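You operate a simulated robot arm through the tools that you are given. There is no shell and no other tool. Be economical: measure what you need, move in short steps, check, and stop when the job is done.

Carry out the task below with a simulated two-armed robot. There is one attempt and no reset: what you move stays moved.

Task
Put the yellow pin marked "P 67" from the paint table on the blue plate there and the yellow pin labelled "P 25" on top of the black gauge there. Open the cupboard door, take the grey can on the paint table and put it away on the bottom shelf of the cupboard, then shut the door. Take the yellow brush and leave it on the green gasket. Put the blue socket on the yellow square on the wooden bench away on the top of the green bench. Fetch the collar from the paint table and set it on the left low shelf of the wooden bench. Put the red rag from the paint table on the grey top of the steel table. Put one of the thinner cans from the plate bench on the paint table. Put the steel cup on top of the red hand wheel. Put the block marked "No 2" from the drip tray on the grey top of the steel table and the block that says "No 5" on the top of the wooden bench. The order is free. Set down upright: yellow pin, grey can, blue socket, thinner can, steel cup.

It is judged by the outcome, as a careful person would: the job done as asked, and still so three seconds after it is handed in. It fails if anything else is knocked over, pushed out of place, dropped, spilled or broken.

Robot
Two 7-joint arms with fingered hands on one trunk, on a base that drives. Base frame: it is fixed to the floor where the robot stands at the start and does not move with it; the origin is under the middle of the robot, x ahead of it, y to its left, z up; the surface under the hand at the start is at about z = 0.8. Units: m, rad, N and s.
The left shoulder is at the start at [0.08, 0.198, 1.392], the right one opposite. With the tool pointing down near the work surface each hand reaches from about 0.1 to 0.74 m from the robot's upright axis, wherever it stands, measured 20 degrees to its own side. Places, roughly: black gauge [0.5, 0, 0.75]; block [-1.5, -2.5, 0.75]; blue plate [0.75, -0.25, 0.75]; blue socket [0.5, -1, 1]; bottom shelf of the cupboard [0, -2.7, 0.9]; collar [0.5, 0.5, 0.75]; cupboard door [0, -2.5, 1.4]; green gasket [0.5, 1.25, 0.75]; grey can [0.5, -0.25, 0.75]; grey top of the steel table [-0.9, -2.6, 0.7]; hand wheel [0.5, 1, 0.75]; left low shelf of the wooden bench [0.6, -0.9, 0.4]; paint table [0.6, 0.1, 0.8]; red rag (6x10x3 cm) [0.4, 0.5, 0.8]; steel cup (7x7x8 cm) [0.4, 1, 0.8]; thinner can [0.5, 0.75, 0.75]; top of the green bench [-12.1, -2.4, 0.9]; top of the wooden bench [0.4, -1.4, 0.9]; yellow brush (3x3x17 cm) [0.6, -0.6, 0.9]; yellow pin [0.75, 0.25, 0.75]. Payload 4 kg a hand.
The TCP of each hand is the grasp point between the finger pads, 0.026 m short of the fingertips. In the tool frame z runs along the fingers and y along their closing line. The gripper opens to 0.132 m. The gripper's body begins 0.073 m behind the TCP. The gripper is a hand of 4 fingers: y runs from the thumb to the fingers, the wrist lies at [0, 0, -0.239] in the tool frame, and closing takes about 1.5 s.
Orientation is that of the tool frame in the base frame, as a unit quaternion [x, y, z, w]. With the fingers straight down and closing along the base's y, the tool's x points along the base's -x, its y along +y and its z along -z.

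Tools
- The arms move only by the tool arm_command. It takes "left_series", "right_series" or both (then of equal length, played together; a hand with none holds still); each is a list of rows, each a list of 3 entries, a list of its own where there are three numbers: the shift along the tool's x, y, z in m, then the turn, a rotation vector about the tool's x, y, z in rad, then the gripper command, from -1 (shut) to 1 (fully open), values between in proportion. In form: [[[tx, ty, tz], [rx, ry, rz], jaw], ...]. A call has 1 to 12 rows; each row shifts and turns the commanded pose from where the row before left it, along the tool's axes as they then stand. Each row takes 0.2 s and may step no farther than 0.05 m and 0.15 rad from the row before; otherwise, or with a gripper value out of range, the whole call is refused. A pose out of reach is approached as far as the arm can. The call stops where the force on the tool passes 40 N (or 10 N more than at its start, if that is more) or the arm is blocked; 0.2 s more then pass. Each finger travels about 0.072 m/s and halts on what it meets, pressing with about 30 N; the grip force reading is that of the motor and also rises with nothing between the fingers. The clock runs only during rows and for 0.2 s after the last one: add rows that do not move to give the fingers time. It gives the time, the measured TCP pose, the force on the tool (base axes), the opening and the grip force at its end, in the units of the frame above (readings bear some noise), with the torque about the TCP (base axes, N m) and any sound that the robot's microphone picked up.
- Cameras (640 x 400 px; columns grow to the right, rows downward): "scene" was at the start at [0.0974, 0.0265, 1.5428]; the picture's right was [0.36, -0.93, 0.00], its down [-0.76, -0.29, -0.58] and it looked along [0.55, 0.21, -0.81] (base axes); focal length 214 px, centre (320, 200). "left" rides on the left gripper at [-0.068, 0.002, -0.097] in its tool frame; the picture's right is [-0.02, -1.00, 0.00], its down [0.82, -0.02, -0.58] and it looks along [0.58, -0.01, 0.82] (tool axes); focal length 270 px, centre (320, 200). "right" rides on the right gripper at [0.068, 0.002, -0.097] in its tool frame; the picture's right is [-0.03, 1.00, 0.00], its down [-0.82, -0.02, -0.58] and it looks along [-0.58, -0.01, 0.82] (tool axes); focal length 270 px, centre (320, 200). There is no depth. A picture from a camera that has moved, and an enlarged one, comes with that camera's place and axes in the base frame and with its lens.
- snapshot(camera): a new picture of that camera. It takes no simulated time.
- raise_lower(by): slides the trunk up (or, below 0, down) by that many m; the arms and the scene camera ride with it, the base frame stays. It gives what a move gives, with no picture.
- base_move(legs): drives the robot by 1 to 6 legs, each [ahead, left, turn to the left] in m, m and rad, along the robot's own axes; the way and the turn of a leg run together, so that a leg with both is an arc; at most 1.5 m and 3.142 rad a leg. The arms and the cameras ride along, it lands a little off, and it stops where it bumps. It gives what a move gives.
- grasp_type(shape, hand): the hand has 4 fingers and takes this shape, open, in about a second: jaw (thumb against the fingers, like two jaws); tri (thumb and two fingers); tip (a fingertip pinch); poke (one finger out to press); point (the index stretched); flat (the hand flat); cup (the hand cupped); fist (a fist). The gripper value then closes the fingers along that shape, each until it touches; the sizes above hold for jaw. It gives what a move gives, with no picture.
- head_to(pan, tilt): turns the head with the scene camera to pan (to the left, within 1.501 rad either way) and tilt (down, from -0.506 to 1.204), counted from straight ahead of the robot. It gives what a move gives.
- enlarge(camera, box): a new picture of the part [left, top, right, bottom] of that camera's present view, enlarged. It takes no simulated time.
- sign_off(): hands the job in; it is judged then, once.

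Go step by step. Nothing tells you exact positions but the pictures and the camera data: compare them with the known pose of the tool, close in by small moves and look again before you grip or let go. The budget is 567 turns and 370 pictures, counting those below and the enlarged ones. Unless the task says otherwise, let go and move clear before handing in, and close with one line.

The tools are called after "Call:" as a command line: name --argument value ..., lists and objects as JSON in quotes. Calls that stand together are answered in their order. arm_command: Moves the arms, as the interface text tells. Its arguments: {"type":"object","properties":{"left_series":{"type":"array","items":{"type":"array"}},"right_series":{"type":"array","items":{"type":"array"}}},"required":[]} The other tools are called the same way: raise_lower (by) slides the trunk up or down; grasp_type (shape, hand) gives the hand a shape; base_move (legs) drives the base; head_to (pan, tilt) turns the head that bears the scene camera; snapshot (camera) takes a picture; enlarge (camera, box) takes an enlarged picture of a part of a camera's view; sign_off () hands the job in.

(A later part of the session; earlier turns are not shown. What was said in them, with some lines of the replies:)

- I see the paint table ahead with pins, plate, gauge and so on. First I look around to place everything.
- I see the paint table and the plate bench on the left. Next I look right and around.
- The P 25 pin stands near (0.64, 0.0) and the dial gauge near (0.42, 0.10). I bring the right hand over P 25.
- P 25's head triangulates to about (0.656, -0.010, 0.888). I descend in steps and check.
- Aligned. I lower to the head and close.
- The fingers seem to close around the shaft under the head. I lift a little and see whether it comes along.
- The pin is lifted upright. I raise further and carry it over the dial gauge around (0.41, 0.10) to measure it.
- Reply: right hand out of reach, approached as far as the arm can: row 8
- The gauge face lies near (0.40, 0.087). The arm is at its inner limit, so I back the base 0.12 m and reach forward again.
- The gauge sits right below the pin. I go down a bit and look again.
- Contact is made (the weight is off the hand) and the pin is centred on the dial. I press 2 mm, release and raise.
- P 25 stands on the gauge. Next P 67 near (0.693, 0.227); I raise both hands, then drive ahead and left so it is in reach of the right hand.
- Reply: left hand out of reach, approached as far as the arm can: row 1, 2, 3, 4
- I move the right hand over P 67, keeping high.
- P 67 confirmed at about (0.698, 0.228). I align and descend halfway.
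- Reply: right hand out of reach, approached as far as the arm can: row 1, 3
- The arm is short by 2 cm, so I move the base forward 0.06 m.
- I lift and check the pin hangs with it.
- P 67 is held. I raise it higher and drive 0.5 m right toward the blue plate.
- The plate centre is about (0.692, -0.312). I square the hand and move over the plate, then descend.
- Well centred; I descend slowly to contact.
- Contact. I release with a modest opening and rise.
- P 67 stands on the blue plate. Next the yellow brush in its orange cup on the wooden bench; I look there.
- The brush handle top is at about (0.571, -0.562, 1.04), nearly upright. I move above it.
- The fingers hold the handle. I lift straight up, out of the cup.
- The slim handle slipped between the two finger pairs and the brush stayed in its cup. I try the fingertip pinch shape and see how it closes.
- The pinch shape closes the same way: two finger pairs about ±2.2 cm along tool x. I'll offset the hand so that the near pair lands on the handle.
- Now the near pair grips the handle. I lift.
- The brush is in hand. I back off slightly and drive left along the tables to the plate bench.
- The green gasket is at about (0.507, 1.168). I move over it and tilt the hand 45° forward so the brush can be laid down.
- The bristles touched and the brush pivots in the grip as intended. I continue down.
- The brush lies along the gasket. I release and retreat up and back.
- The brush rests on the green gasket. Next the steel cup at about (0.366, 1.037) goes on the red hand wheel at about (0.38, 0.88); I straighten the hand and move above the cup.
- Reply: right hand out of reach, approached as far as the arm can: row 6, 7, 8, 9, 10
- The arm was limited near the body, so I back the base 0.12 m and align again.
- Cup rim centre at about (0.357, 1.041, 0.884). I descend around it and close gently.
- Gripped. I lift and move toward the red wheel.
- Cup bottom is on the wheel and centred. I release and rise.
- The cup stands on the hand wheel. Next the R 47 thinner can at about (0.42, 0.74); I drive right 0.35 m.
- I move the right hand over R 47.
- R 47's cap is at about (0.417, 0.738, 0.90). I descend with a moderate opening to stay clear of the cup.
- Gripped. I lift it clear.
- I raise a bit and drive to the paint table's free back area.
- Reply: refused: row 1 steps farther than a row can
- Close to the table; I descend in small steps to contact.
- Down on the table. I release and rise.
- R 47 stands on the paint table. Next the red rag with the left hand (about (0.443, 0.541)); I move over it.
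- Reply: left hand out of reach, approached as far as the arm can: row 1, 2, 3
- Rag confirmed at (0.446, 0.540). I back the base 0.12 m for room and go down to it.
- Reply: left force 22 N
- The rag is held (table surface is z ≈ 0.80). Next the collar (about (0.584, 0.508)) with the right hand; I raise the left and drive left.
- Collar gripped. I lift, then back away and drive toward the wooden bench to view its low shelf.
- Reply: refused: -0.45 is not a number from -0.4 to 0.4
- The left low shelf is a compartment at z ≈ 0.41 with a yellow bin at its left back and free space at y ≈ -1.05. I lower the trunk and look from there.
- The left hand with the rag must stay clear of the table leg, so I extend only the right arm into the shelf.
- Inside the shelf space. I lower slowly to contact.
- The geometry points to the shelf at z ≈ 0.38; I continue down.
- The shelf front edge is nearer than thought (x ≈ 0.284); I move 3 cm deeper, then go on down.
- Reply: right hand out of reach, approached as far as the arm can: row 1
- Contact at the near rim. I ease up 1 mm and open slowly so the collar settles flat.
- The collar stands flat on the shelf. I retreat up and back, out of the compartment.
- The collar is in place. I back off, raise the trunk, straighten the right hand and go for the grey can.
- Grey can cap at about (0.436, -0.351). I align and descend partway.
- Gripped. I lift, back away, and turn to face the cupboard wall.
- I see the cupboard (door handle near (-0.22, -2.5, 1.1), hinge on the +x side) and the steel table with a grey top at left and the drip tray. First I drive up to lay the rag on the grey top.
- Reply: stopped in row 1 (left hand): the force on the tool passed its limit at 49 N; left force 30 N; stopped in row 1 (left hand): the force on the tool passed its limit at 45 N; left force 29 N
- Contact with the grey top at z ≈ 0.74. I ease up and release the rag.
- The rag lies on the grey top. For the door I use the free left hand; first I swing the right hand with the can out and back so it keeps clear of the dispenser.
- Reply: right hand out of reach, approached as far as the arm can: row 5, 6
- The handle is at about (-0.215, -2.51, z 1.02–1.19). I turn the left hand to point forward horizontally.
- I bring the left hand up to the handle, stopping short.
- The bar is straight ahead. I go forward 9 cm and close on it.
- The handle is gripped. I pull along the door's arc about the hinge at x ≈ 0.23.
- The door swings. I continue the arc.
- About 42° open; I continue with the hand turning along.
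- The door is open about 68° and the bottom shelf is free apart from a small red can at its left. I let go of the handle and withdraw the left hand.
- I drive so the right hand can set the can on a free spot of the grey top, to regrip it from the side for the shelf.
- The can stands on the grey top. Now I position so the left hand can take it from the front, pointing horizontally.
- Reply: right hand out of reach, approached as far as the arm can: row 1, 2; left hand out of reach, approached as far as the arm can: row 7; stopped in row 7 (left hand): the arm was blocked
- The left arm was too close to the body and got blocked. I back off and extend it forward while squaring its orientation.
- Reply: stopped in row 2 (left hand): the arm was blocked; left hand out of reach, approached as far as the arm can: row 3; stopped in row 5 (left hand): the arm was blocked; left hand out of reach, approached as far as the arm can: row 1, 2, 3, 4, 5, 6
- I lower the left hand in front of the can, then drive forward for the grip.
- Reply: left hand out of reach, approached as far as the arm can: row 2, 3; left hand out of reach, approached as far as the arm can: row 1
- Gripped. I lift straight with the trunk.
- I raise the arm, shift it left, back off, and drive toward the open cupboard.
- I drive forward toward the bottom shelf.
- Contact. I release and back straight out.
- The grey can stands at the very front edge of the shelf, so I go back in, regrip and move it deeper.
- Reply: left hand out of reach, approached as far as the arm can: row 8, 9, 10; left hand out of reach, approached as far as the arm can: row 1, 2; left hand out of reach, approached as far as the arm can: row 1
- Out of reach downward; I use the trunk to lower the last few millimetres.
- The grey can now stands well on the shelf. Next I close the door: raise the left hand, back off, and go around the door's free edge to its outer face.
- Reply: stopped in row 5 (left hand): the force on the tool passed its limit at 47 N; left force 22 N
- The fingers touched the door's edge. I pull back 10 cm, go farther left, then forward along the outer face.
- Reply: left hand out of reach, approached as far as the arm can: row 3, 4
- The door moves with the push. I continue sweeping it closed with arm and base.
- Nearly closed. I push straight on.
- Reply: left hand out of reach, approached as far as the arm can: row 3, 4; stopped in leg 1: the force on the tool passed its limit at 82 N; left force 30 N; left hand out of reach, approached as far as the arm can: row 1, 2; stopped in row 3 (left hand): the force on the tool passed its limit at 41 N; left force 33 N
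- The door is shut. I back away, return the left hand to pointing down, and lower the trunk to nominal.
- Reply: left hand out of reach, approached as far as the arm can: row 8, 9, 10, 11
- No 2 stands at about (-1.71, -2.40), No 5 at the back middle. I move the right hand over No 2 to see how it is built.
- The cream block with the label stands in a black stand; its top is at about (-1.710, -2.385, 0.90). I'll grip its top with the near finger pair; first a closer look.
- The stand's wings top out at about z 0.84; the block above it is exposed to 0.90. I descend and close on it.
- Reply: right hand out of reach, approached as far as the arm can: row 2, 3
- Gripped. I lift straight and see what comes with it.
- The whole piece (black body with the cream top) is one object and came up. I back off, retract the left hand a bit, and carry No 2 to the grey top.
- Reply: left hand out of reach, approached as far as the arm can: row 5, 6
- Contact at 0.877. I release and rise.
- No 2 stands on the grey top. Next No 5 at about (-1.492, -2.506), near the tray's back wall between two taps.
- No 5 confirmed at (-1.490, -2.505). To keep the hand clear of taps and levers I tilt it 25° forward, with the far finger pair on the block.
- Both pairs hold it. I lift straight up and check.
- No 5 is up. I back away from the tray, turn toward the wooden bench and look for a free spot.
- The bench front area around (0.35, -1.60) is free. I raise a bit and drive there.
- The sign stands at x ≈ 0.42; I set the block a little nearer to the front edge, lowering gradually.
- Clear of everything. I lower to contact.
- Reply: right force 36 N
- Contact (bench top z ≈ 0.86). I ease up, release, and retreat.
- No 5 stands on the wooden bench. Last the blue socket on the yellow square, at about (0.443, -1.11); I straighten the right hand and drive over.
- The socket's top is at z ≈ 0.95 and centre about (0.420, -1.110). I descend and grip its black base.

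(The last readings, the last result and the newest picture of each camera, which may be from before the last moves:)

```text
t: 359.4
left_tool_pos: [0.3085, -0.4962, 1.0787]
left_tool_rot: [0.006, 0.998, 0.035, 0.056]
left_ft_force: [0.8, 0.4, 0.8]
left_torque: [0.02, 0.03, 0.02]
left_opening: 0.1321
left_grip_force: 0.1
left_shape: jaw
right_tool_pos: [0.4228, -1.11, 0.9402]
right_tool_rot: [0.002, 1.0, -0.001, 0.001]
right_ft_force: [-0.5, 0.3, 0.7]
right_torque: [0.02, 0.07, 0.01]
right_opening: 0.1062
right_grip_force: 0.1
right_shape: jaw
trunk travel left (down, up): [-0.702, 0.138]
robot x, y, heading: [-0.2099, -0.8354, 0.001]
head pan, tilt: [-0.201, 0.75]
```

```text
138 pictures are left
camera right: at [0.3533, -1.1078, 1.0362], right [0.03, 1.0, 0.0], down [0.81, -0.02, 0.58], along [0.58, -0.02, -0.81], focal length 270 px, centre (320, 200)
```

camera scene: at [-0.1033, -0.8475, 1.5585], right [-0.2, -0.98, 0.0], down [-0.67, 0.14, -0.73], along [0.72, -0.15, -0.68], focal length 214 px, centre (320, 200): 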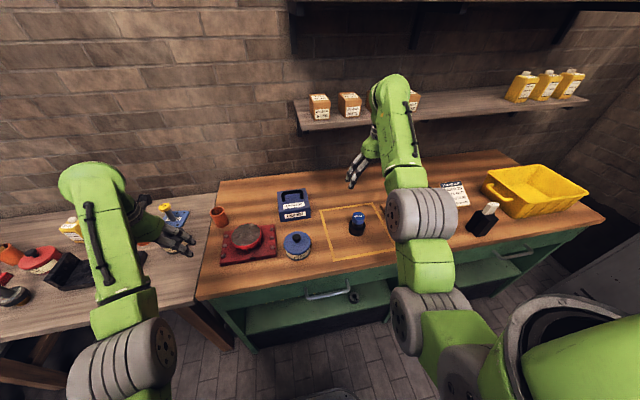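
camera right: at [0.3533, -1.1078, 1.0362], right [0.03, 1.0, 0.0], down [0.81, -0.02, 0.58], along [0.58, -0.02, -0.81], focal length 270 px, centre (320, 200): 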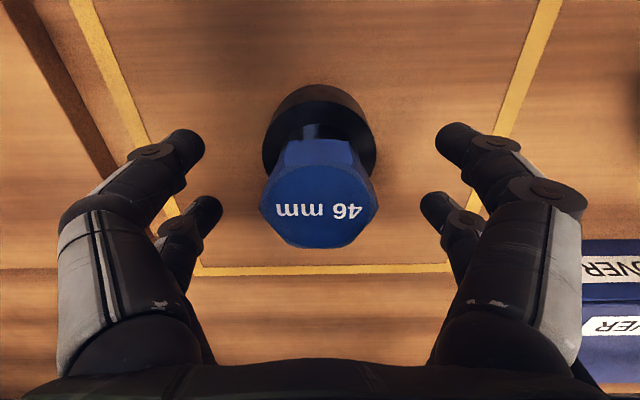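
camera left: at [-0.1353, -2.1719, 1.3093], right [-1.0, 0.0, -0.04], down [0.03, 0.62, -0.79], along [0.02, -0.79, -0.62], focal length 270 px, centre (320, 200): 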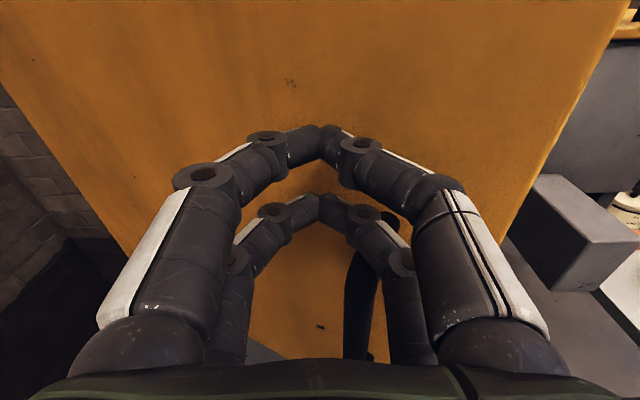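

Call:
arm_command --right_series '[[[0.005, -0.001, 0.025], [0, 0, 0], 0.5], [[0, 0, 0.021], [0, 0, 0], 0.5], [[0, 0, 0], [0, 0, 0], 0], [[0, 0, 0], [0, 0, 0], -0.5], [[0, 0, 0], [0, 0, 0], -1], [[0, 0, 0], [0, 0, 0], -1], [[0, 0, 0], [0, 0, 0], -1]]'

Call:
snapshot --camera "right"

```text
t: 361.0
left_tool_pos: [0.3089, -0.4959, 1.0786]
left_tool_rot: [0.005, 0.998, 0.034, 0.056]
left_ft_force: [0.1, 0.6, -0.6]
left_torque: [0.0, -0.01, 0.02]
left_opening: 0.1317
left_grip_force: 0.1
left_shape: jaw
right_tool_pos: [0.4169, -1.1107, 0.8941]
right_tool_rot: [0.001, 1.0, -0.001, 0.002]
right_ft_force: [-0.1, 0.5, 0.3]
right_torque: [0.0, 0.0, 0.02]
right_opening: 0.0348
right_grip_force: 30.2
right_shape: jaw
trunk travel left (down, up): [-0.702, 0.138]
robot x, y, heading: [-0.207, -0.8345, -0.003]
head pan, tilt: [-0.201, 0.75]
```

```text
137 pictures are left
camera right: at [0.3476, -1.1094, 0.9894], right [0.03, 1.0, 0.0], down [0.81, -0.02, 0.58], along [0.58, -0.02, -0.82], focal length 270 px, centre (320, 200)
```

right: 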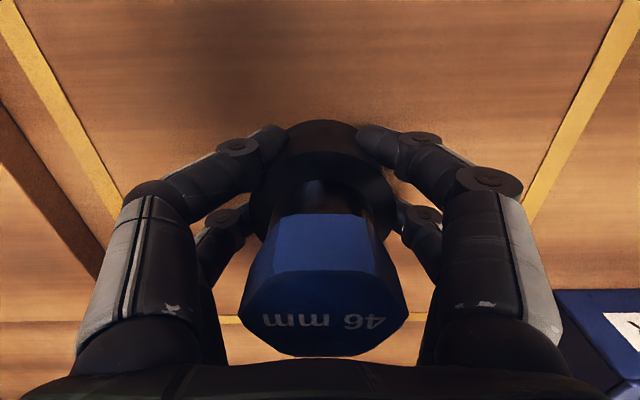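

Gripped by its base. I lift, back away, and turn around to look for the green bench far behind.

Call:
arm_command --right_series '[[[0, 0, -0.03], [0, 0, 0], -1], [[0, 0, -0.045], [0, 0, 0], -1], [[0, 0, -0.045], [0, 0, 0], -1], [[0, 0, -0.045], [0, 0, 0], -1], [[0, 0, -0.035], [0, 0, 0], -1]]'

Call:
base_move --legs '[[-0.8, 0, 0], [0, 0, 3.14]]'

Call:
head_to --pan 0.0 --tilt 0.2

Call:
snapshot --camera "scene"

Call:
snapshot --camera "right"

```text
t: 362.2
left_tool_pos: [0.307, -0.4942, 1.0782]
left_tool_rot: [0.006, 0.998, 0.035, 0.056]
left_ft_force: [-0.2, 0.0, 0.0]
left_torque: [-0.02, -0.02, 0.01]
left_opening: 0.132
left_grip_force: 0.0
left_shape: jaw
right_tool_pos: [0.416, -1.1098, 1.0926]
right_tool_rot: [0.0, 1.0, -0.001, 0.0]
right_ft_force: [0.2, 0.4, -5.7]
right_torque: [-0.02, 0.04, -0.02]
right_opening: 0.0347
right_grip_force: 29.7
right_shape: jaw
trunk travel left (down, up): [-0.702, 0.138]
robot x, y, heading: [-0.2122, -0.8309, -0.001]
head pan, tilt: [-0.201, 0.75]
```

```text
t: 373.9
left_tool_pos: [-1.5197, -1.1692, 1.0778]
left_tool_rot: [0.998, -0.001, -0.055, 0.035]
left_ft_force: [-0.3, -0.2, 1.0]
left_torque: [0.02, -0.03, -0.01]
left_opening: 0.1322
left_grip_force: 0.1
left_shape: jaw
right_tool_pos: [-1.6366, -0.5556, 1.0924]
right_tool_rot: [1.0, 0.004, -0.002, 0.0]
right_ft_force: [-0.7, 0.5, -5.8]
right_torque: [-0.03, -0.03, -0.02]
right_opening: 0.0346
right_grip_force: 29.6
right_shape: jaw
trunk travel left (down, up): [-0.702, 0.138]
robot x, y, heading: [-1.006, -0.831, -3.133]
head pan, tilt: [-0.201, 0.75]
```

```text
t: 374.9
left_tool_pos: [-1.5206, -1.1703, 1.0773]
left_tool_rot: [0.998, -0.001, -0.055, 0.035]
left_ft_force: [0.2, 0.7, 0.1]
left_torque: [0.02, -0.03, -0.01]
left_opening: 0.1318
left_grip_force: 0.2
left_shape: jaw
right_tool_pos: [-1.6359, -0.556, 1.0933]
right_tool_rot: [1.0, 0.005, 0.0, -0.001]
right_ft_force: [0.0, -0.5, -5.9]
right_torque: [-0.01, -0.03, -0.03]
right_opening: 0.0343
right_grip_force: 30.0
right_shape: jaw
trunk travel left (down, up): [-0.702, 0.138]
robot x, y, heading: [-1.0079, -0.8298, -3.134]
head pan, tilt: [0.0, 0.201]
```

```text
136 pictures are left
camera scene: at [-1.1323, -0.8283, 1.6076], right [-0.01, 1.0, 0.0], down [0.2, 0.0, -0.98], along [-0.98, -0.01, -0.2], focal length 214 px, centre (320, 200)
```

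scene: 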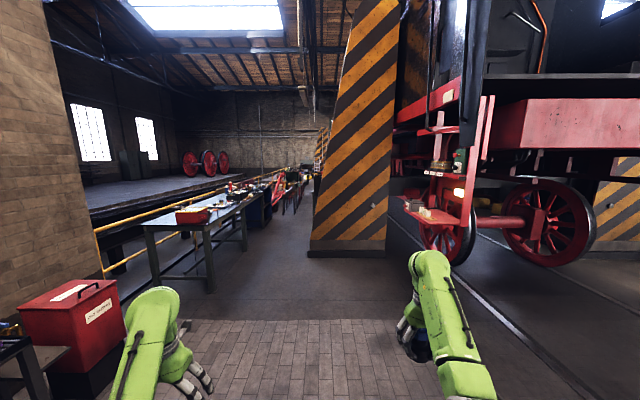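

```text
135 pictures are left
camera right: at [-1.568, -0.558, 1.1886], right [-0.02, -1.0, 0.0], down [-0.82, 0.01, 0.58], along [-0.58, 0.01, -0.82], focal length 270 px, centre (320, 200)
```

right: 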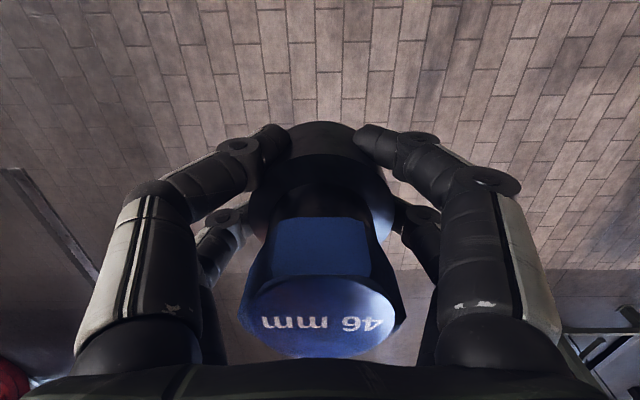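

Call:
enlarge --camera "scene" --box '[130, 130, 350, 300]'

Call:
enlarge --camera "scene" --box '[220, 150, 330, 230]'

```text
2.35 times, centred on (240, 215) of scene
camera zoom: at [-1.1323, -0.8283, 1.6076], right [-0.01, 1.0, 0.0], down [0.2, 0.0, -0.98], along [-0.98, -0.01, -0.2], focal length 505 px, centre (508, 165)
```

zoom: 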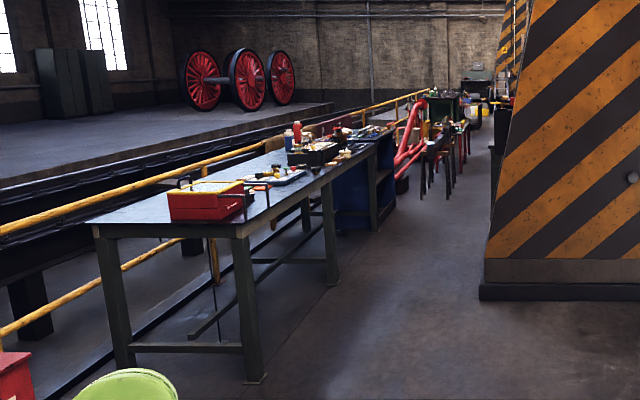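

```text
5.00 times, centred on (275, 190) of scene
camera zoom: at [-1.1323, -0.8283, 1.6076], right [-0.01, 1.0, 0.0], down [0.2, 0.0, -0.98], along [-0.98, -0.01, -0.2], focal length 1072 px, centre (545, 250)
```

zoom: 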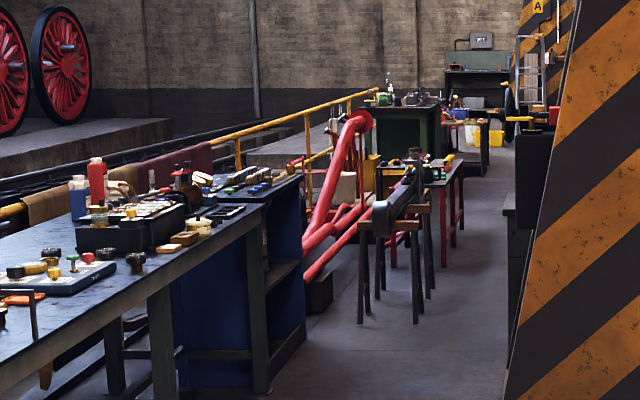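

I see the green bench far down a lane between benches and a striped pillar. I advance in stages, keeping to the lane's middle.

Call:
base_move --legs '[[1.2, 0.37, 0], [1.2, 0.37, -0.01]]'

Call:
snapshot --camera "scene"

```text
t: 387.1
left_tool_pos: [-3.9087, -1.9099, 1.079]
left_tool_rot: [0.998, -0.01, -0.056, 0.034]
left_ft_force: [0.8, -1.5, -0.5]
left_torque: [0.0, 0.01, -0.03]
left_opening: 0.1317
left_grip_force: 0.1
left_shape: jaw
right_tool_pos: [-4.0112, -1.2956, 1.0928]
right_tool_rot: [1.0, -0.006, -0.001, -0.001]
right_ft_force: [0.0, -0.1, -5.8]
right_torque: [0.02, -0.05, 0.0]
right_opening: 0.0343
right_grip_force: 30.3
right_shape: jaw
trunk travel left (down, up): [-0.702, 0.138]
robot x, y, heading: [-3.3866, -1.5822, 3.129]
head pan, tilt: [0.0, 0.201]
```

```text
132 pictures are left
camera scene: at [-3.5131, -1.5766, 1.6078], right [0.01, 1.0, 0.0], down [0.2, 0.0, -0.98], along [-0.98, 0.01, -0.2], focal length 214 px, centre (320, 200)
```

scene: 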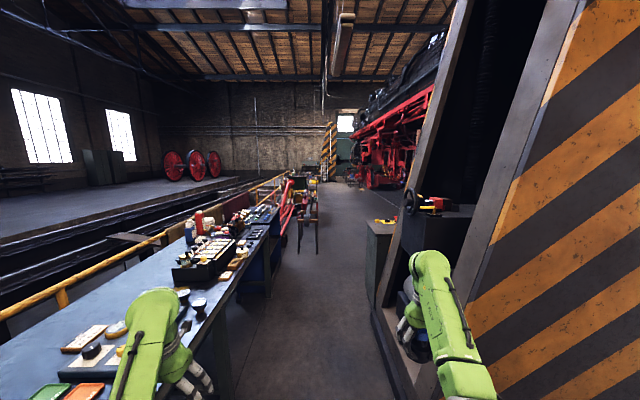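

Call:
base_move --legs '[[1.2, 0.02, 0.01]]'

Call:
snapshot --camera "scene"

```text
t: 393.1
left_tool_pos: [-5.106, -1.917, 1.078]
left_tool_rot: [0.998, -0.012, -0.057, 0.035]
left_ft_force: [0.6, 0.5, 0.3]
left_torque: [0.01, 0.0, -0.02]
left_opening: 0.132
left_grip_force: 0.0
left_shape: jaw
right_tool_pos: [-5.2072, -1.2989, 1.0937]
right_tool_rot: [1.0, -0.007, -0.001, -0.001]
right_ft_force: [-0.3, 0.1, -6.4]
right_torque: [0.03, -0.06, 0.02]
right_opening: 0.0346
right_grip_force: 30.8
right_shape: jaw
trunk travel left (down, up): [-0.702, 0.138]
robot x, y, heading: [-4.5887, -1.5877, 3.131]
head pan, tilt: [0.0, 0.201]
```

```text
131 pictures are left
camera scene: at [-4.7091, -1.5831, 1.6078], right [0.01, 1.0, 0.0], down [0.2, 0.0, -0.98], along [-0.98, 0.01, -0.2], focal length 214 px, centre (320, 200)
```

scene: 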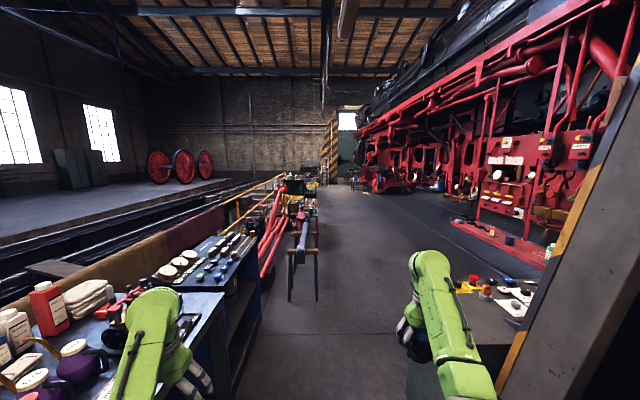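

Call:
base_move --legs '[[0.9, 0.0, 0]]'

Call:
head_to --pan -0.5 --tilt 0.7

Call:
snapshot --camera "scene"

Call:
head_to --pan 0.1 --tilt 0.5

Call:
snapshot --camera "scene"

```text
t: 397.9
left_tool_pos: [-6.0038, -1.9025, 1.0787]
left_tool_rot: [0.998, -0.013, -0.056, 0.034]
left_ft_force: [0.0, 0.4, -0.1]
left_torque: [-0.04, 0.04, 0.01]
left_opening: 0.1319
left_grip_force: 0.1
left_shape: jaw
right_tool_pos: [-6.1054, -1.2872, 1.0943]
right_tool_rot: [1.0, -0.007, 0.0, -0.001]
right_ft_force: [-0.1, 0.1, -5.2]
right_torque: [-0.02, -0.04, -0.02]
right_opening: 0.0346
right_grip_force: 29.7
right_shape: jaw
trunk travel left (down, up): [-0.702, 0.138]
robot x, y, heading: [-5.4835, -1.5743, 3.126]
head pan, tilt: [0.0, 0.201]
```

```text
t: 398.8
left_tool_pos: [-6.0064, -1.9031, 1.0767]
left_tool_rot: [0.998, -0.012, -0.057, 0.034]
left_ft_force: [0.9, 0.1, 0.5]
left_torque: [0.02, 0.01, 0.0]
left_opening: 0.1319
left_grip_force: 0.2
left_shape: jaw
right_tool_pos: [-6.1064, -1.2873, 1.0919]
right_tool_rot: [1.0, -0.008, -0.001, -0.001]
right_ft_force: [0.3, -0.6, -5.7]
right_torque: [0.01, -0.06, 0.0]
right_opening: 0.0345
right_grip_force: 30.2
right_shape: jaw
trunk travel left (down, up): [-0.702, 0.138]
robot x, y, heading: [-5.4864, -1.5708, 3.125]
head pan, tilt: [-0.499, 0.7]
```

```text
130 pictures are left
camera scene: at [-5.5898, -1.5304, 1.5623], right [0.49, 0.87, 0.0], down [0.56, -0.32, -0.76], along [-0.67, 0.38, -0.64], focal length 214 px, centre (320, 200)
```

scene: 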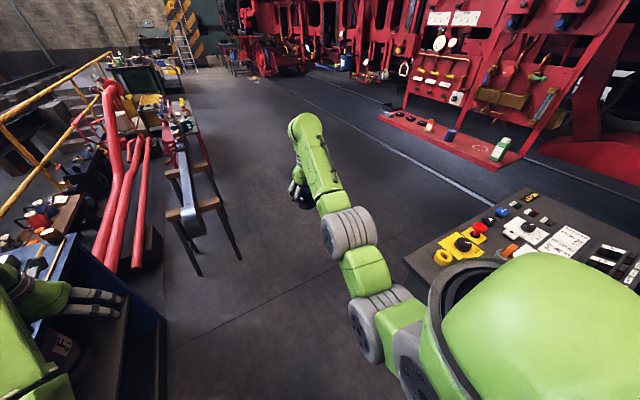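

```text
t: 399.8
left_tool_pos: [-6.0054, -1.903, 1.0775]
left_tool_rot: [0.998, -0.012, -0.056, 0.034]
left_ft_force: [0.4, 0.6, -0.2]
left_torque: [0.01, 0.01, 0.02]
left_opening: 0.132
left_grip_force: 0.0
left_shape: jaw
right_tool_pos: [-6.1051, -1.2871, 1.0925]
right_tool_rot: [1.0, -0.008, -0.001, -0.001]
right_ft_force: [-0.2, 0.0, -6.3]
right_torque: [0.01, -0.07, 0.01]
right_opening: 0.0343
right_grip_force: 29.8
right_shape: jaw
trunk travel left (down, up): [-0.702, 0.138]
robot x, y, heading: [-5.482, -1.5746, 3.127]
head pan, tilt: [0.099, 0.499]
```

```text
129 pictures are left
camera scene: at [-5.6058, -1.5797, 1.58], right [-0.08, 1.0, 0.0], down [0.48, 0.04, -0.88], along [-0.87, -0.07, -0.48], focal length 214 px, centre (320, 200)
```

scene: 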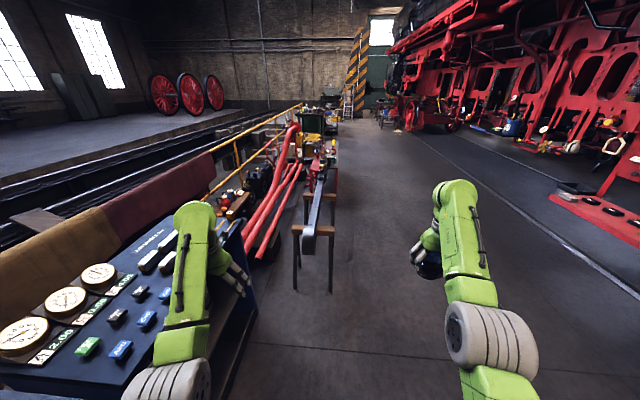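

The lane opens to the right past the small table. I go ahead, sidestep right around the trestle, and continue.

Call:
base_move --legs '[[0.72, 0, 0.01], [0, -0.5, 0], [1.4, 0, 0]]'

Call:
snapshot --camera "scene"

```text
t: 412.8
left_tool_pos: [-8.1171, -1.39, 1.0785]
left_tool_rot: [0.998, -0.011, -0.056, 0.034]
left_ft_force: [0.6, 0.0, -0.2]
left_torque: [-0.02, 0.01, 0.0]
left_opening: 0.1319
left_grip_force: 0.0
left_shape: jaw
right_tool_pos: [-8.2179, -0.7735, 1.0936]
right_tool_rot: [1.0, -0.006, -0.001, -0.001]
right_ft_force: [0.4, -0.2, -5.9]
right_torque: [-0.01, -0.05, -0.02]
right_opening: 0.0343
right_grip_force: 30.2
right_shape: jaw
trunk travel left (down, up): [-0.702, 0.138]
robot x, y, heading: [-7.5948, -1.0573, 3.13]
head pan, tilt: [0.099, 0.499]
```

```text
128 pictures are left
camera scene: at [-7.7174, -1.0645, 1.5801], right [-0.09, 1.0, 0.0], down [0.48, 0.04, -0.88], along [-0.87, -0.08, -0.48], focal length 214 px, centre (320, 200)
```

scene: 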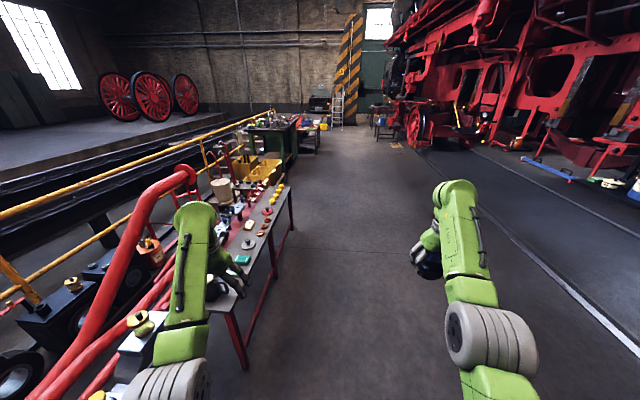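

Call:
base_move --legs '[[1.4, 0, 0], [1.2, 0, 0]]'

Call:
head_to --pan 0.5 --tilt 0.5

Call:
snapshot --camera "scene"

```text
t: 425.5
left_tool_pos: [-10.7208, -1.4065, 1.0789]
left_tool_rot: [0.998, 0.0, -0.056, 0.035]
left_ft_force: [0.5, -0.4, 0.2]
left_torque: [0.02, 0.01, 0.01]
left_opening: 0.132
left_grip_force: 0.1
left_shape: jaw
right_tool_pos: [-10.8355, -0.7932, 1.0932]
right_tool_rot: [1.0, 0.004, -0.001, -0.001]
right_ft_force: [1.0, 0.6, -5.3]
right_torque: [0.01, -0.07, -0.01]
right_opening: 0.0343
right_grip_force: 30.1
right_shape: jaw
trunk travel left (down, up): [-0.702, 0.138]
robot x, y, heading: [-10.206, -1.063, -3.13]
head pan, tilt: [0.099, 0.499]
```

```text
t: 426.4
left_tool_pos: [-10.7214, -1.406, 1.0777]
left_tool_rot: [0.998, 0.001, -0.055, 0.035]
left_ft_force: [-0.3, 0.1, -0.4]
left_torque: [-0.01, -0.01, 0.0]
left_opening: 0.1318
left_grip_force: 0.1
left_shape: jaw
right_tool_pos: [-10.8377, -0.7931, 1.0923]
right_tool_rot: [1.0, 0.004, 0.0, -0.001]
right_ft_force: [-0.7, 0.8, -5.1]
right_torque: [0.0, -0.04, -0.02]
right_opening: 0.034
right_grip_force: 29.6
right_shape: jaw
trunk travel left (down, up): [-0.702, 0.138]
robot x, y, heading: [-10.2054, -1.0624, -3.128]
head pan, tilt: [0.499, 0.499]
```

```text
127 pictures are left
camera scene: at [-10.3195, -1.1072, 1.58], right [-0.49, 0.87, 0.0], down [0.42, 0.23, -0.88], along [-0.77, -0.43, -0.48], focal length 214 px, centre (320, 200)
```

scene: 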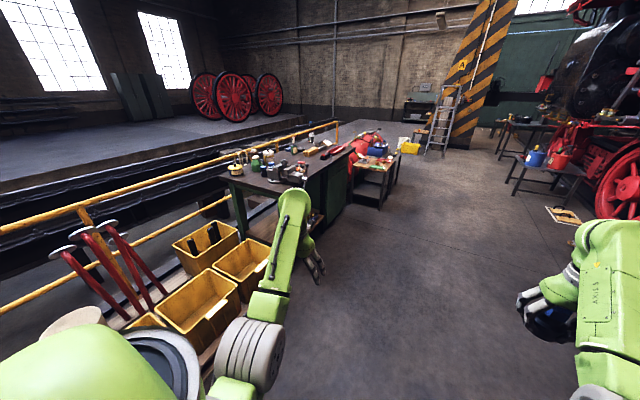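

Call:
enlarge --camera "scene" --box '[210, 110, 430, 250]'

```text
2.86 times, centred on (320, 180) of scene
camera zoom: at [-10.3195, -1.1072, 1.58], right [-0.49, 0.87, 0.0], down [0.42, 0.23, -0.88], along [-0.77, -0.43, -0.48], focal length 613 px, centre (320, 257)
```

zoom: 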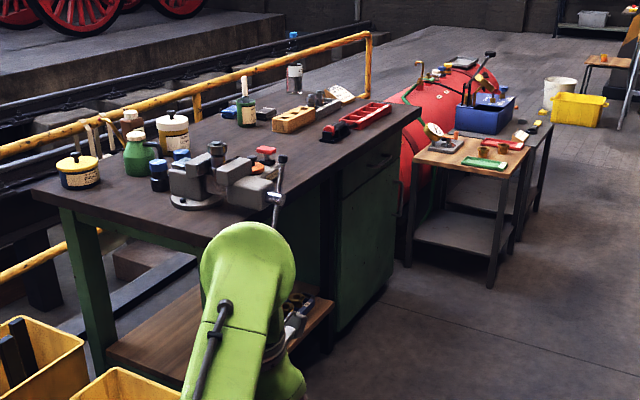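

The green bench's front strip around (-12.08, -2.07) is free. I drive on and turn to face it.

Call:
base_move --legs '[[0.8, 0, 0], [0.8, 0, 0], [0, 0, 1.565]]'

Call:
head_to --pan -0.1 --tilt 0.7

Call:
snapshot --camera "scene"

Call:
snapshot --camera "right"

```text
t: 438.4
left_tool_pos: [-11.4687, -1.5973, 1.0789]
left_tool_rot: [0.709, 0.703, -0.014, 0.064]
left_ft_force: [0.6, 0.6, -0.1]
left_torque: [0.01, -0.01, -0.01]
left_opening: 0.1319
left_grip_force: 0.1
left_shape: jaw
right_tool_pos: [-12.0843, -1.7078, 1.0924]
right_tool_rot: [0.707, 0.707, -0.001, 0.0]
right_ft_force: [1.0, -0.2, -5.3]
right_torque: [0.06, 0.01, -0.01]
right_opening: 0.0343
right_grip_force: 29.6
right_shape: jaw
trunk travel left (down, up): [-0.702, 0.138]
robot x, y, heading: [-11.8078, -1.0804, -1.57]
head pan, tilt: [0.499, 0.499]
```

```text
t: 439.4
left_tool_pos: [-11.4691, -1.5981, 1.0785]
left_tool_rot: [0.708, 0.703, -0.015, 0.063]
left_ft_force: [0.1, -0.1, -0.6]
left_torque: [0.02, 0.01, -0.02]
left_opening: 0.132
left_grip_force: 0.1
left_shape: jaw
right_tool_pos: [-12.0833, -1.7066, 1.0928]
right_tool_rot: [0.708, 0.707, 0.0, 0.0]
right_ft_force: [0.7, 0.2, -5.3]
right_torque: [0.03, 0.0, -0.02]
right_opening: 0.0341
right_grip_force: 30.0
right_shape: jaw
trunk travel left (down, up): [-0.702, 0.138]
robot x, y, heading: [-11.807, -1.0786, -1.572]
head pan, tilt: [-0.099, 0.7]
```

```text
125 pictures are left
camera scene: at [-11.816, -1.1955, 1.5623], right [-1.0, 0.1, 0.0], down [0.06, 0.64, -0.76], along [-0.07, -0.76, -0.64], focal length 214 px, centre (320, 200)
```

scene: 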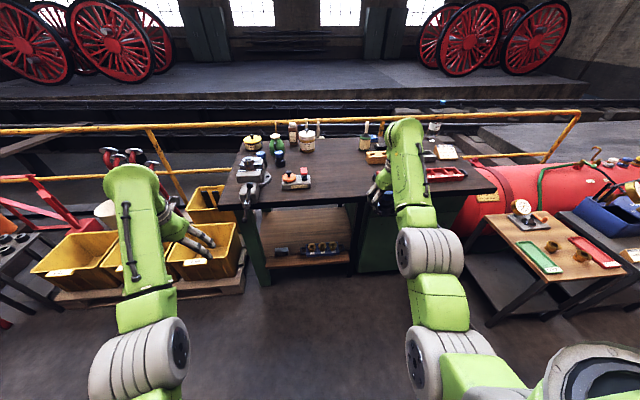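

```text
124 pictures are left
camera right: at [-12.0817, -1.6392, 1.1882], right [1.0, -0.03, 0.0], down [-0.02, -0.82, 0.58], along [-0.02, -0.58, -0.82], focal length 270 px, centre (320, 200)
```

right: 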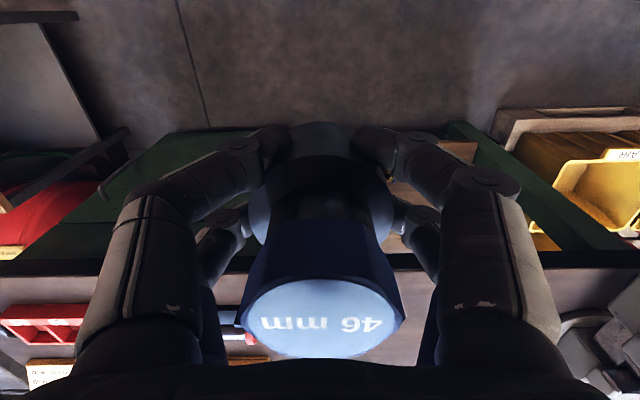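

I move the left hand outward to keep clear of the vise, then drive forward over the free spot.

Call:
arm_command --left_series '[[[0, 0.045, 0], [0, 0, 0], 0], [[0, 0.045, 0], [0, 0, 0], -1], [[0, 0.045, 0], [0, 0, 0], -1], [[0, 0.03, -0.02], [0, 0, 0], -1]]'

Call:
base_move --legs '[[0.36, 0, 0]]'

Call:
snapshot --camera "right"

Call:
snapshot --camera "scene"

```text
t: 440.4
left_tool_pos: [-11.3028, -1.5961, 1.1089]
left_tool_rot: [0.709, 0.702, -0.014, 0.064]
left_ft_force: [0.6, -0.1, 0.0]
left_torque: [0.01, 0.02, 0.01]
left_opening: 0.0001
left_grip_force: 0.0
left_shape: jaw
right_tool_pos: [-12.0829, -1.7076, 1.0928]
right_tool_rot: [0.707, 0.707, -0.002, -0.001]
right_ft_force: [0.3, -0.6, -5.8]
right_torque: [0.08, 0.04, -0.03]
right_opening: 0.0343
right_grip_force: 29.7
right_shape: jaw
trunk travel left (down, up): [-0.702, 0.138]
robot x, y, heading: [-11.8117, -1.0812, -1.571]
head pan, tilt: [-0.099, 0.7]
```

```text
t: 442.7
left_tool_pos: [-11.3015, -1.9488, 1.1102]
left_tool_rot: [0.707, 0.704, -0.016, 0.065]
left_ft_force: [-0.4, 0.1, 0.5]
left_torque: [-0.04, -0.03, -0.01]
left_opening: 0.0
left_grip_force: 29.8
left_shape: jaw
right_tool_pos: [-12.0795, -2.0643, 1.095]
right_tool_rot: [0.706, 0.708, -0.003, 0.001]
right_ft_force: [-0.6, 1.2, -5.0]
right_torque: [0.03, -0.04, 0.0]
right_opening: 0.0343
right_grip_force: 30.2
right_shape: jaw
trunk travel left (down, up): [-0.702, 0.138]
robot x, y, heading: [-11.805, -1.4398, -1.563]
head pan, tilt: [-0.099, 0.7]
```

```text
123 pictures are left
camera right: at [-12.0784, -1.9951, 1.1897], right [1.0, -0.02, 0.0], down [-0.02, -0.81, 0.58], along [-0.01, -0.58, -0.81], focal length 270 px, centre (320, 200)
```

right: 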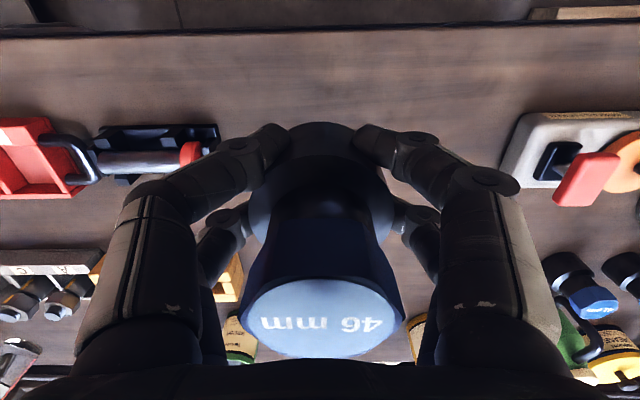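

```text
122 pictures are left
camera scene: at [-11.8144, -1.5495, 1.5626], right [-1.0, 0.09, 0.0], down [0.06, 0.64, -0.77], along [-0.07, -0.76, -0.64], focal length 214 px, centre (320, 200)
```

scene: 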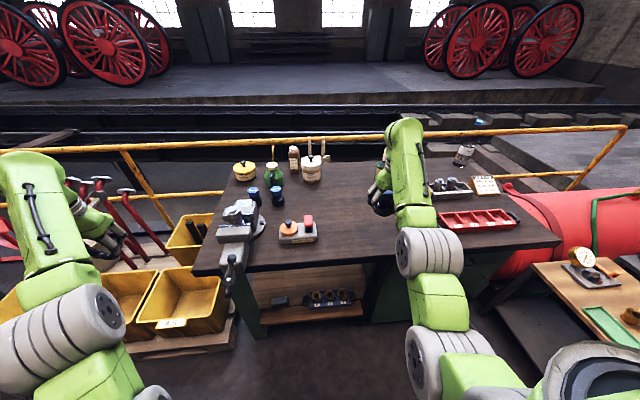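

Call:
arm_command --right_series '[[[-0.02, 0, 0.035], [0, 0, 0], -1], [[0, 0, 0.04], [0, 0, 0], -1], [[0, 0, 0.04], [0, 0, 0], -1]]'

Call:
snapshot --camera "right"

Call:
enlarge --camera "scene" --box '[270, 120, 470, 260]'

```text
t: 443.5
left_tool_pos: [-11.301, -1.9519, 1.1088]
left_tool_rot: [0.707, 0.705, -0.015, 0.062]
left_ft_force: [-0.1, 0.0, -0.8]
left_torque: [0.0, -0.01, -0.01]
left_opening: 0.0001
left_grip_force: 30.4
left_shape: jaw
right_tool_pos: [-12.0793, -2.0864, 0.978]
right_tool_rot: [0.706, 0.708, -0.002, 0.0]
right_ft_force: [-0.7, -0.1, -5.8]
right_torque: [0.1, 0.0, 0.01]
right_opening: 0.034
right_grip_force: 30.0
right_shape: jaw
trunk travel left (down, up): [-0.702, 0.138]
robot x, y, heading: [-11.8032, -1.4418, -1.566]
head pan, tilt: [-0.099, 0.7]
```

```text
121 pictures are left
camera right: at [-12.0785, -2.0175, 1.0729], right [1.0, -0.02, 0.0], down [-0.02, -0.81, 0.58], along [-0.01, -0.58, -0.81], focal length 270 px, centre (320, 200)
```

right: 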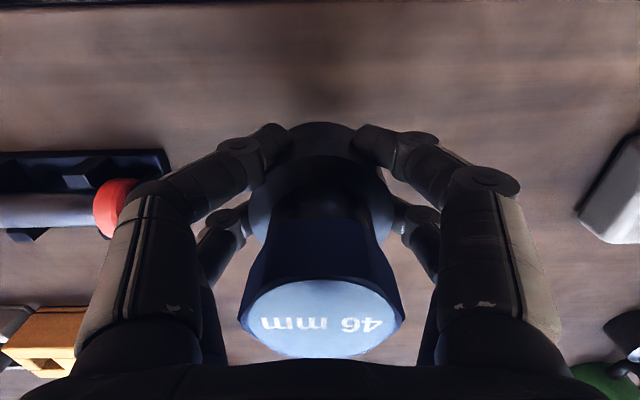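

```text
2.86 times, centred on (370, 190) of scene
camera zoom: at [-11.8146, -1.5533, 1.5623], right [-1.0, 0.09, 0.0], down [0.06, 0.64, -0.76], along [-0.07, -0.76, -0.65], focal length 613 px, centre (177, 229)
```

zoom: 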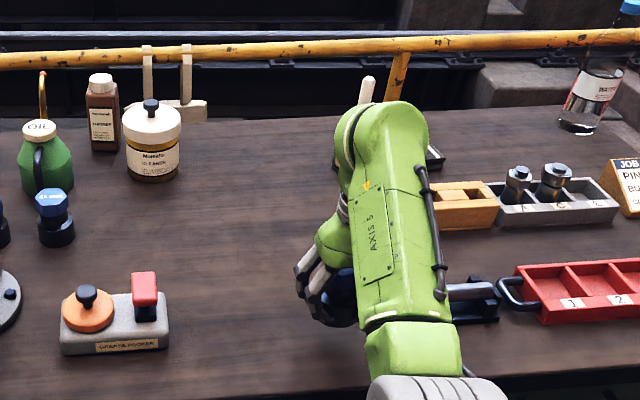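

Call:
arm_command --right_series '[[[0, 0.035, 0], [0, 0, 0], -1], [[0, 0, 0.025], [0, 0, 0], -1], [[0, 0, 0.02], [0, 0, 0], -1]]'

Call:
snapshot --camera "right"

Call:
arm_command --right_series '[[[0, 0, 0.008], [0, 0, 0], -1]]'

Call:
arm_command --right_series '[[[0, 0, 0.006], [0, 0, 0], -1]]'

```text
t: 444.3
left_tool_pos: [-11.3028, -1.952, 1.1085]
left_tool_rot: [0.707, 0.704, -0.013, 0.064]
left_ft_force: [-1.0, -0.9, 0.8]
left_torque: [0.02, 0.0, -0.01]
left_opening: 0.0
left_grip_force: 29.9
left_shape: jaw
right_tool_pos: [-12.0462, -2.0865, 0.9306]
right_tool_rot: [0.706, 0.709, -0.002, 0.0]
right_ft_force: [-0.7, 0.4, -5.3]
right_torque: [0.07, -0.02, -0.01]
right_opening: 0.034
right_grip_force: 30.6
right_shape: jaw
trunk travel left (down, up): [-0.702, 0.138]
robot x, y, heading: [-11.8058, -1.4348, -1.568]
head pan, tilt: [-0.099, 0.7]
```

```text
119 pictures are left
camera right: at [-12.0443, -2.0179, 1.0271], right [1.0, -0.02, 0.0], down [-0.02, -0.82, 0.58], along [-0.01, -0.58, -0.82], focal length 270 px, centre (320, 200)
```

right: 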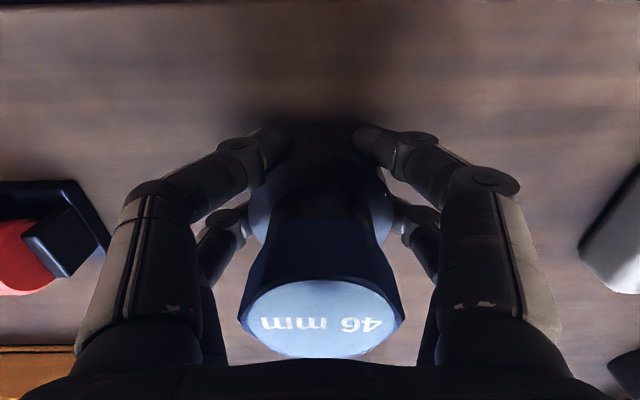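

```text
t: 444.7
left_tool_pos: [-11.3002, -1.9514, 1.109]
left_tool_rot: [0.708, 0.704, -0.015, 0.063]
left_ft_force: [-0.4, 0.0, -0.5]
left_torque: [-0.02, 0.0, 0.02]
left_opening: 0.0
left_grip_force: 29.8
left_shape: jaw
right_tool_pos: [-12.044, -2.0872, 0.9259]
right_tool_rot: [0.706, 0.708, -0.002, -0.001]
right_ft_force: [0.3, -0.5, -5.3]
right_torque: [0.04, 0.0, 0.02]
right_opening: 0.034
right_grip_force: 30.2
right_shape: jaw
trunk travel left (down, up): [-0.702, 0.138]
robot x, y, heading: [-11.8085, -1.4369, -1.57]
head pan, tilt: [-0.099, 0.7]
```

```text
t: 445.1
left_tool_pos: [-11.3013, -1.9514, 1.1086]
left_tool_rot: [0.707, 0.704, -0.014, 0.064]
left_ft_force: [0.3, -0.8, -0.2]
left_torque: [-0.03, 0.02, -0.01]
left_opening: 0.0
left_grip_force: 29.8
left_shape: jaw
right_tool_pos: [-12.0457, -2.086, 0.9184]
right_tool_rot: [0.706, 0.708, 0.0, -0.001]
right_ft_force: [-0.4, -0.3, -5.0]
right_torque: [0.07, 0.03, 0.02]
right_opening: 0.0339
right_grip_force: 29.9
right_shape: jaw
trunk travel left (down, up): [-0.702, 0.138]
robot x, y, heading: [-11.8011, -1.4377, -1.564]
head pan, tilt: [-0.099, 0.7]
```

Call:
arm_command --right_series '[[[0, 0, 0.006], [0, 0, 0], -1]]'

Call:
arm_command --right_series '[[[0, 0, 0.006], [0, 0, 0], -1]]'

Call:
arm_command --right_series '[[[0, 0, 0.006], [0, 0, 0], -1]]'

```text
t: 445.5
left_tool_pos: [-11.3013, -1.9509, 1.1082]
left_tool_rot: [0.708, 0.703, -0.016, 0.064]
left_ft_force: [-1.2, 0.1, -0.1]
left_torque: [0.01, -0.01, 0.01]
left_opening: 0.0003
left_grip_force: 30.2
left_shape: jaw
right_tool_pos: [-12.0439, -2.0858, 0.9129]
right_tool_rot: [0.706, 0.708, -0.002, 0.0]
right_ft_force: [-0.4, -1.6, -2.6]
right_torque: [-0.09, 0.01, 0.02]
right_opening: 0.0337
right_grip_force: 29.7
right_shape: jaw
trunk travel left (down, up): [-0.702, 0.138]
robot x, y, heading: [-11.8063, -1.435, -1.568]
head pan, tilt: [-0.099, 0.7]
```

```text
t: 445.9
left_tool_pos: [-11.3004, -1.9496, 1.1117]
left_tool_rot: [0.707, 0.704, -0.017, 0.065]
left_ft_force: [0.8, 1.1, 0.1]
left_torque: [0.01, -0.01, -0.01]
left_opening: 0.0
left_grip_force: 30.1
left_shape: jaw
right_tool_pos: [-12.0446, -2.084, 0.9123]
right_tool_rot: [0.705, 0.709, -0.006, 0.003]
right_ft_force: [-1.4, -0.1, 20.5]
right_torque: [0.04, 0.06, 0.04]
right_opening: 0.0341
right_grip_force: 29.9
right_shape: jaw
trunk travel left (down, up): [-0.702, 0.138]
robot x, y, heading: [-11.8051, -1.4404, -1.567]
head pan, tilt: [-0.099, 0.7]
```

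```text
t: 446.4
left_tool_pos: [-11.3007, -1.9481, 1.1096]
left_tool_rot: [0.707, 0.704, -0.016, 0.065]
left_ft_force: [-0.1, -0.3, 0.2]
left_torque: [-0.01, 0.01, -0.02]
left_opening: 0.0
left_grip_force: 29.8
left_shape: jaw
right_tool_pos: [-12.0452, -2.0884, 0.9122]
right_tool_rot: [0.707, 0.708, -0.011, 0.007]
right_ft_force: [1.3, 10.2, 22.6]
right_torque: [0.35, -0.03, 0.01]
right_opening: 0.0346
right_grip_force: 30.0
right_shape: jaw
trunk travel left (down, up): [-0.702, 0.138]
robot x, y, heading: [-11.8069, -1.4376, -1.557]
head pan, tilt: [-0.099, 0.7]
stopped in row 1 (right hand): the force on the tool passed its limit at 43 N (the readings are from after the stop); the commanded pose is now the measured one
```

Contact (bench top z ≈ 0.877). I ease up slightly, release and rise.

Call:
arm_command --right_series '[[[0, 0, -0.002], [0, 0.02, 0], -1], [[0, 0, 0], [0, 0, 0], -0.5], [[0, 0, 0], [0, 0, 0], 0], [[0, 0, 0], [0, 0, 0], 0.3], [[0, 0, 0], [0, 0, 0], 0.3], [[0, 0, 0], [0, 0, 0], 0.3], [[0, 0, -0.03], [0, 0, 0], 0.3], [[0, 0, -0.045], [0, 0, 0], 0.3], [[0, 0, -0.045], [0, 0, 0], 0.3], [[0, 0, -0.045], [0, 0, 0], 0.3]]'

Call:
snapshot --camera "right"

Call:
enlarge --camera "scene" --box '[270, 120, 470, 260]'

```text
t: 448.6
left_tool_pos: [-11.3004, -1.9502, 1.1088]
left_tool_rot: [0.707, 0.704, -0.015, 0.063]
left_ft_force: [-0.7, 0.4, 0.4]
left_torque: [0.0, -0.02, -0.01]
left_opening: 0.0
left_grip_force: 30.1
left_shape: jaw
right_tool_pos: [-12.0452, -2.0882, 1.074]
right_tool_rot: [0.706, 0.708, -0.001, -0.003]
right_ft_force: [-0.6, -0.7, 0.6]
right_torque: [0.0, -0.01, 0.0]
right_opening: 0.0856
right_grip_force: 0.0
right_shape: jaw
trunk travel left (down, up): [-0.702, 0.138]
robot x, y, heading: [-11.8028, -1.4387, -1.563]
head pan, tilt: [-0.099, 0.7]
```

```text
118 pictures are left
camera right: at [-12.0431, -2.021, 1.1702], right [1.0, -0.02, -0.01], down [-0.01, -0.82, 0.57], along [-0.02, -0.57, -0.82], focal length 270 px, centre (320, 200)
```

right: 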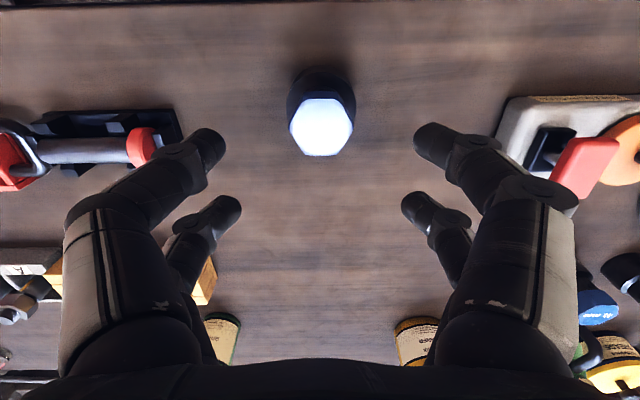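

```text
2.86 times, centred on (370, 190) of scene
camera zoom: at [-11.8134, -1.5511, 1.5624], right [-1.0, 0.09, 0.0], down [0.06, 0.64, -0.77], along [-0.07, -0.76, -0.64], focal length 613 px, centre (177, 229)
```

zoom: 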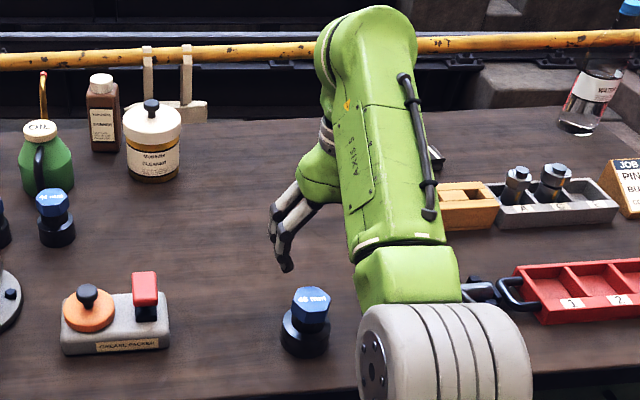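

The socket stands upright on the green bench. I back clear before handing in.

Call:
base_move --legs '[[-0.4, 0, 0]]'

Call:
snapshot --camera "scene"

```text
t: 451.1
left_tool_pos: [-11.3041, -1.5531, 1.1078]
left_tool_rot: [0.709, 0.703, -0.014, 0.063]
left_ft_force: [0.3, -0.5, 0.5]
left_torque: [0.0, -0.03, 0.0]
left_opening: 0.0
left_grip_force: 29.9
left_shape: jaw
right_tool_pos: [-12.0483, -1.6901, 1.0732]
right_tool_rot: [0.706, 0.708, 0.0, -0.003]
right_ft_force: [0.0, 0.2, 0.0]
right_torque: [0.01, -0.01, 0.01]
right_opening: 0.0854
right_grip_force: 0.2
right_shape: jaw
trunk travel left (down, up): [-0.702, 0.138]
robot x, y, heading: [-11.8106, -1.0369, -1.57]
head pan, tilt: [-0.099, 0.7]
```

```text
116 pictures are left
camera scene: at [-11.8158, -1.1544, 1.5621], right [-1.0, 0.1, 0.0], down [0.06, 0.64, -0.76], along [-0.07, -0.76, -0.65], focal length 214 px, centre (320, 200)
```

scene: 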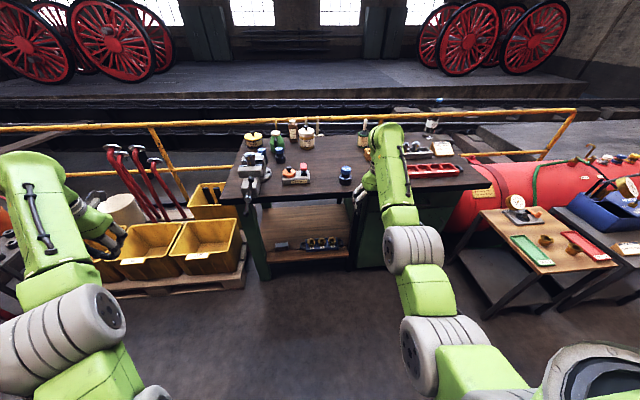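

Everything is in place and both hands are clear, so I hand the job in.

Call:
sign_off

```text
The job is handed in.
```

All the items are where you asked, the cupboard door is shut, and the job is handed in. I checked each item with the cameras when I set it down, but made no last look back at the far tables before handing in.
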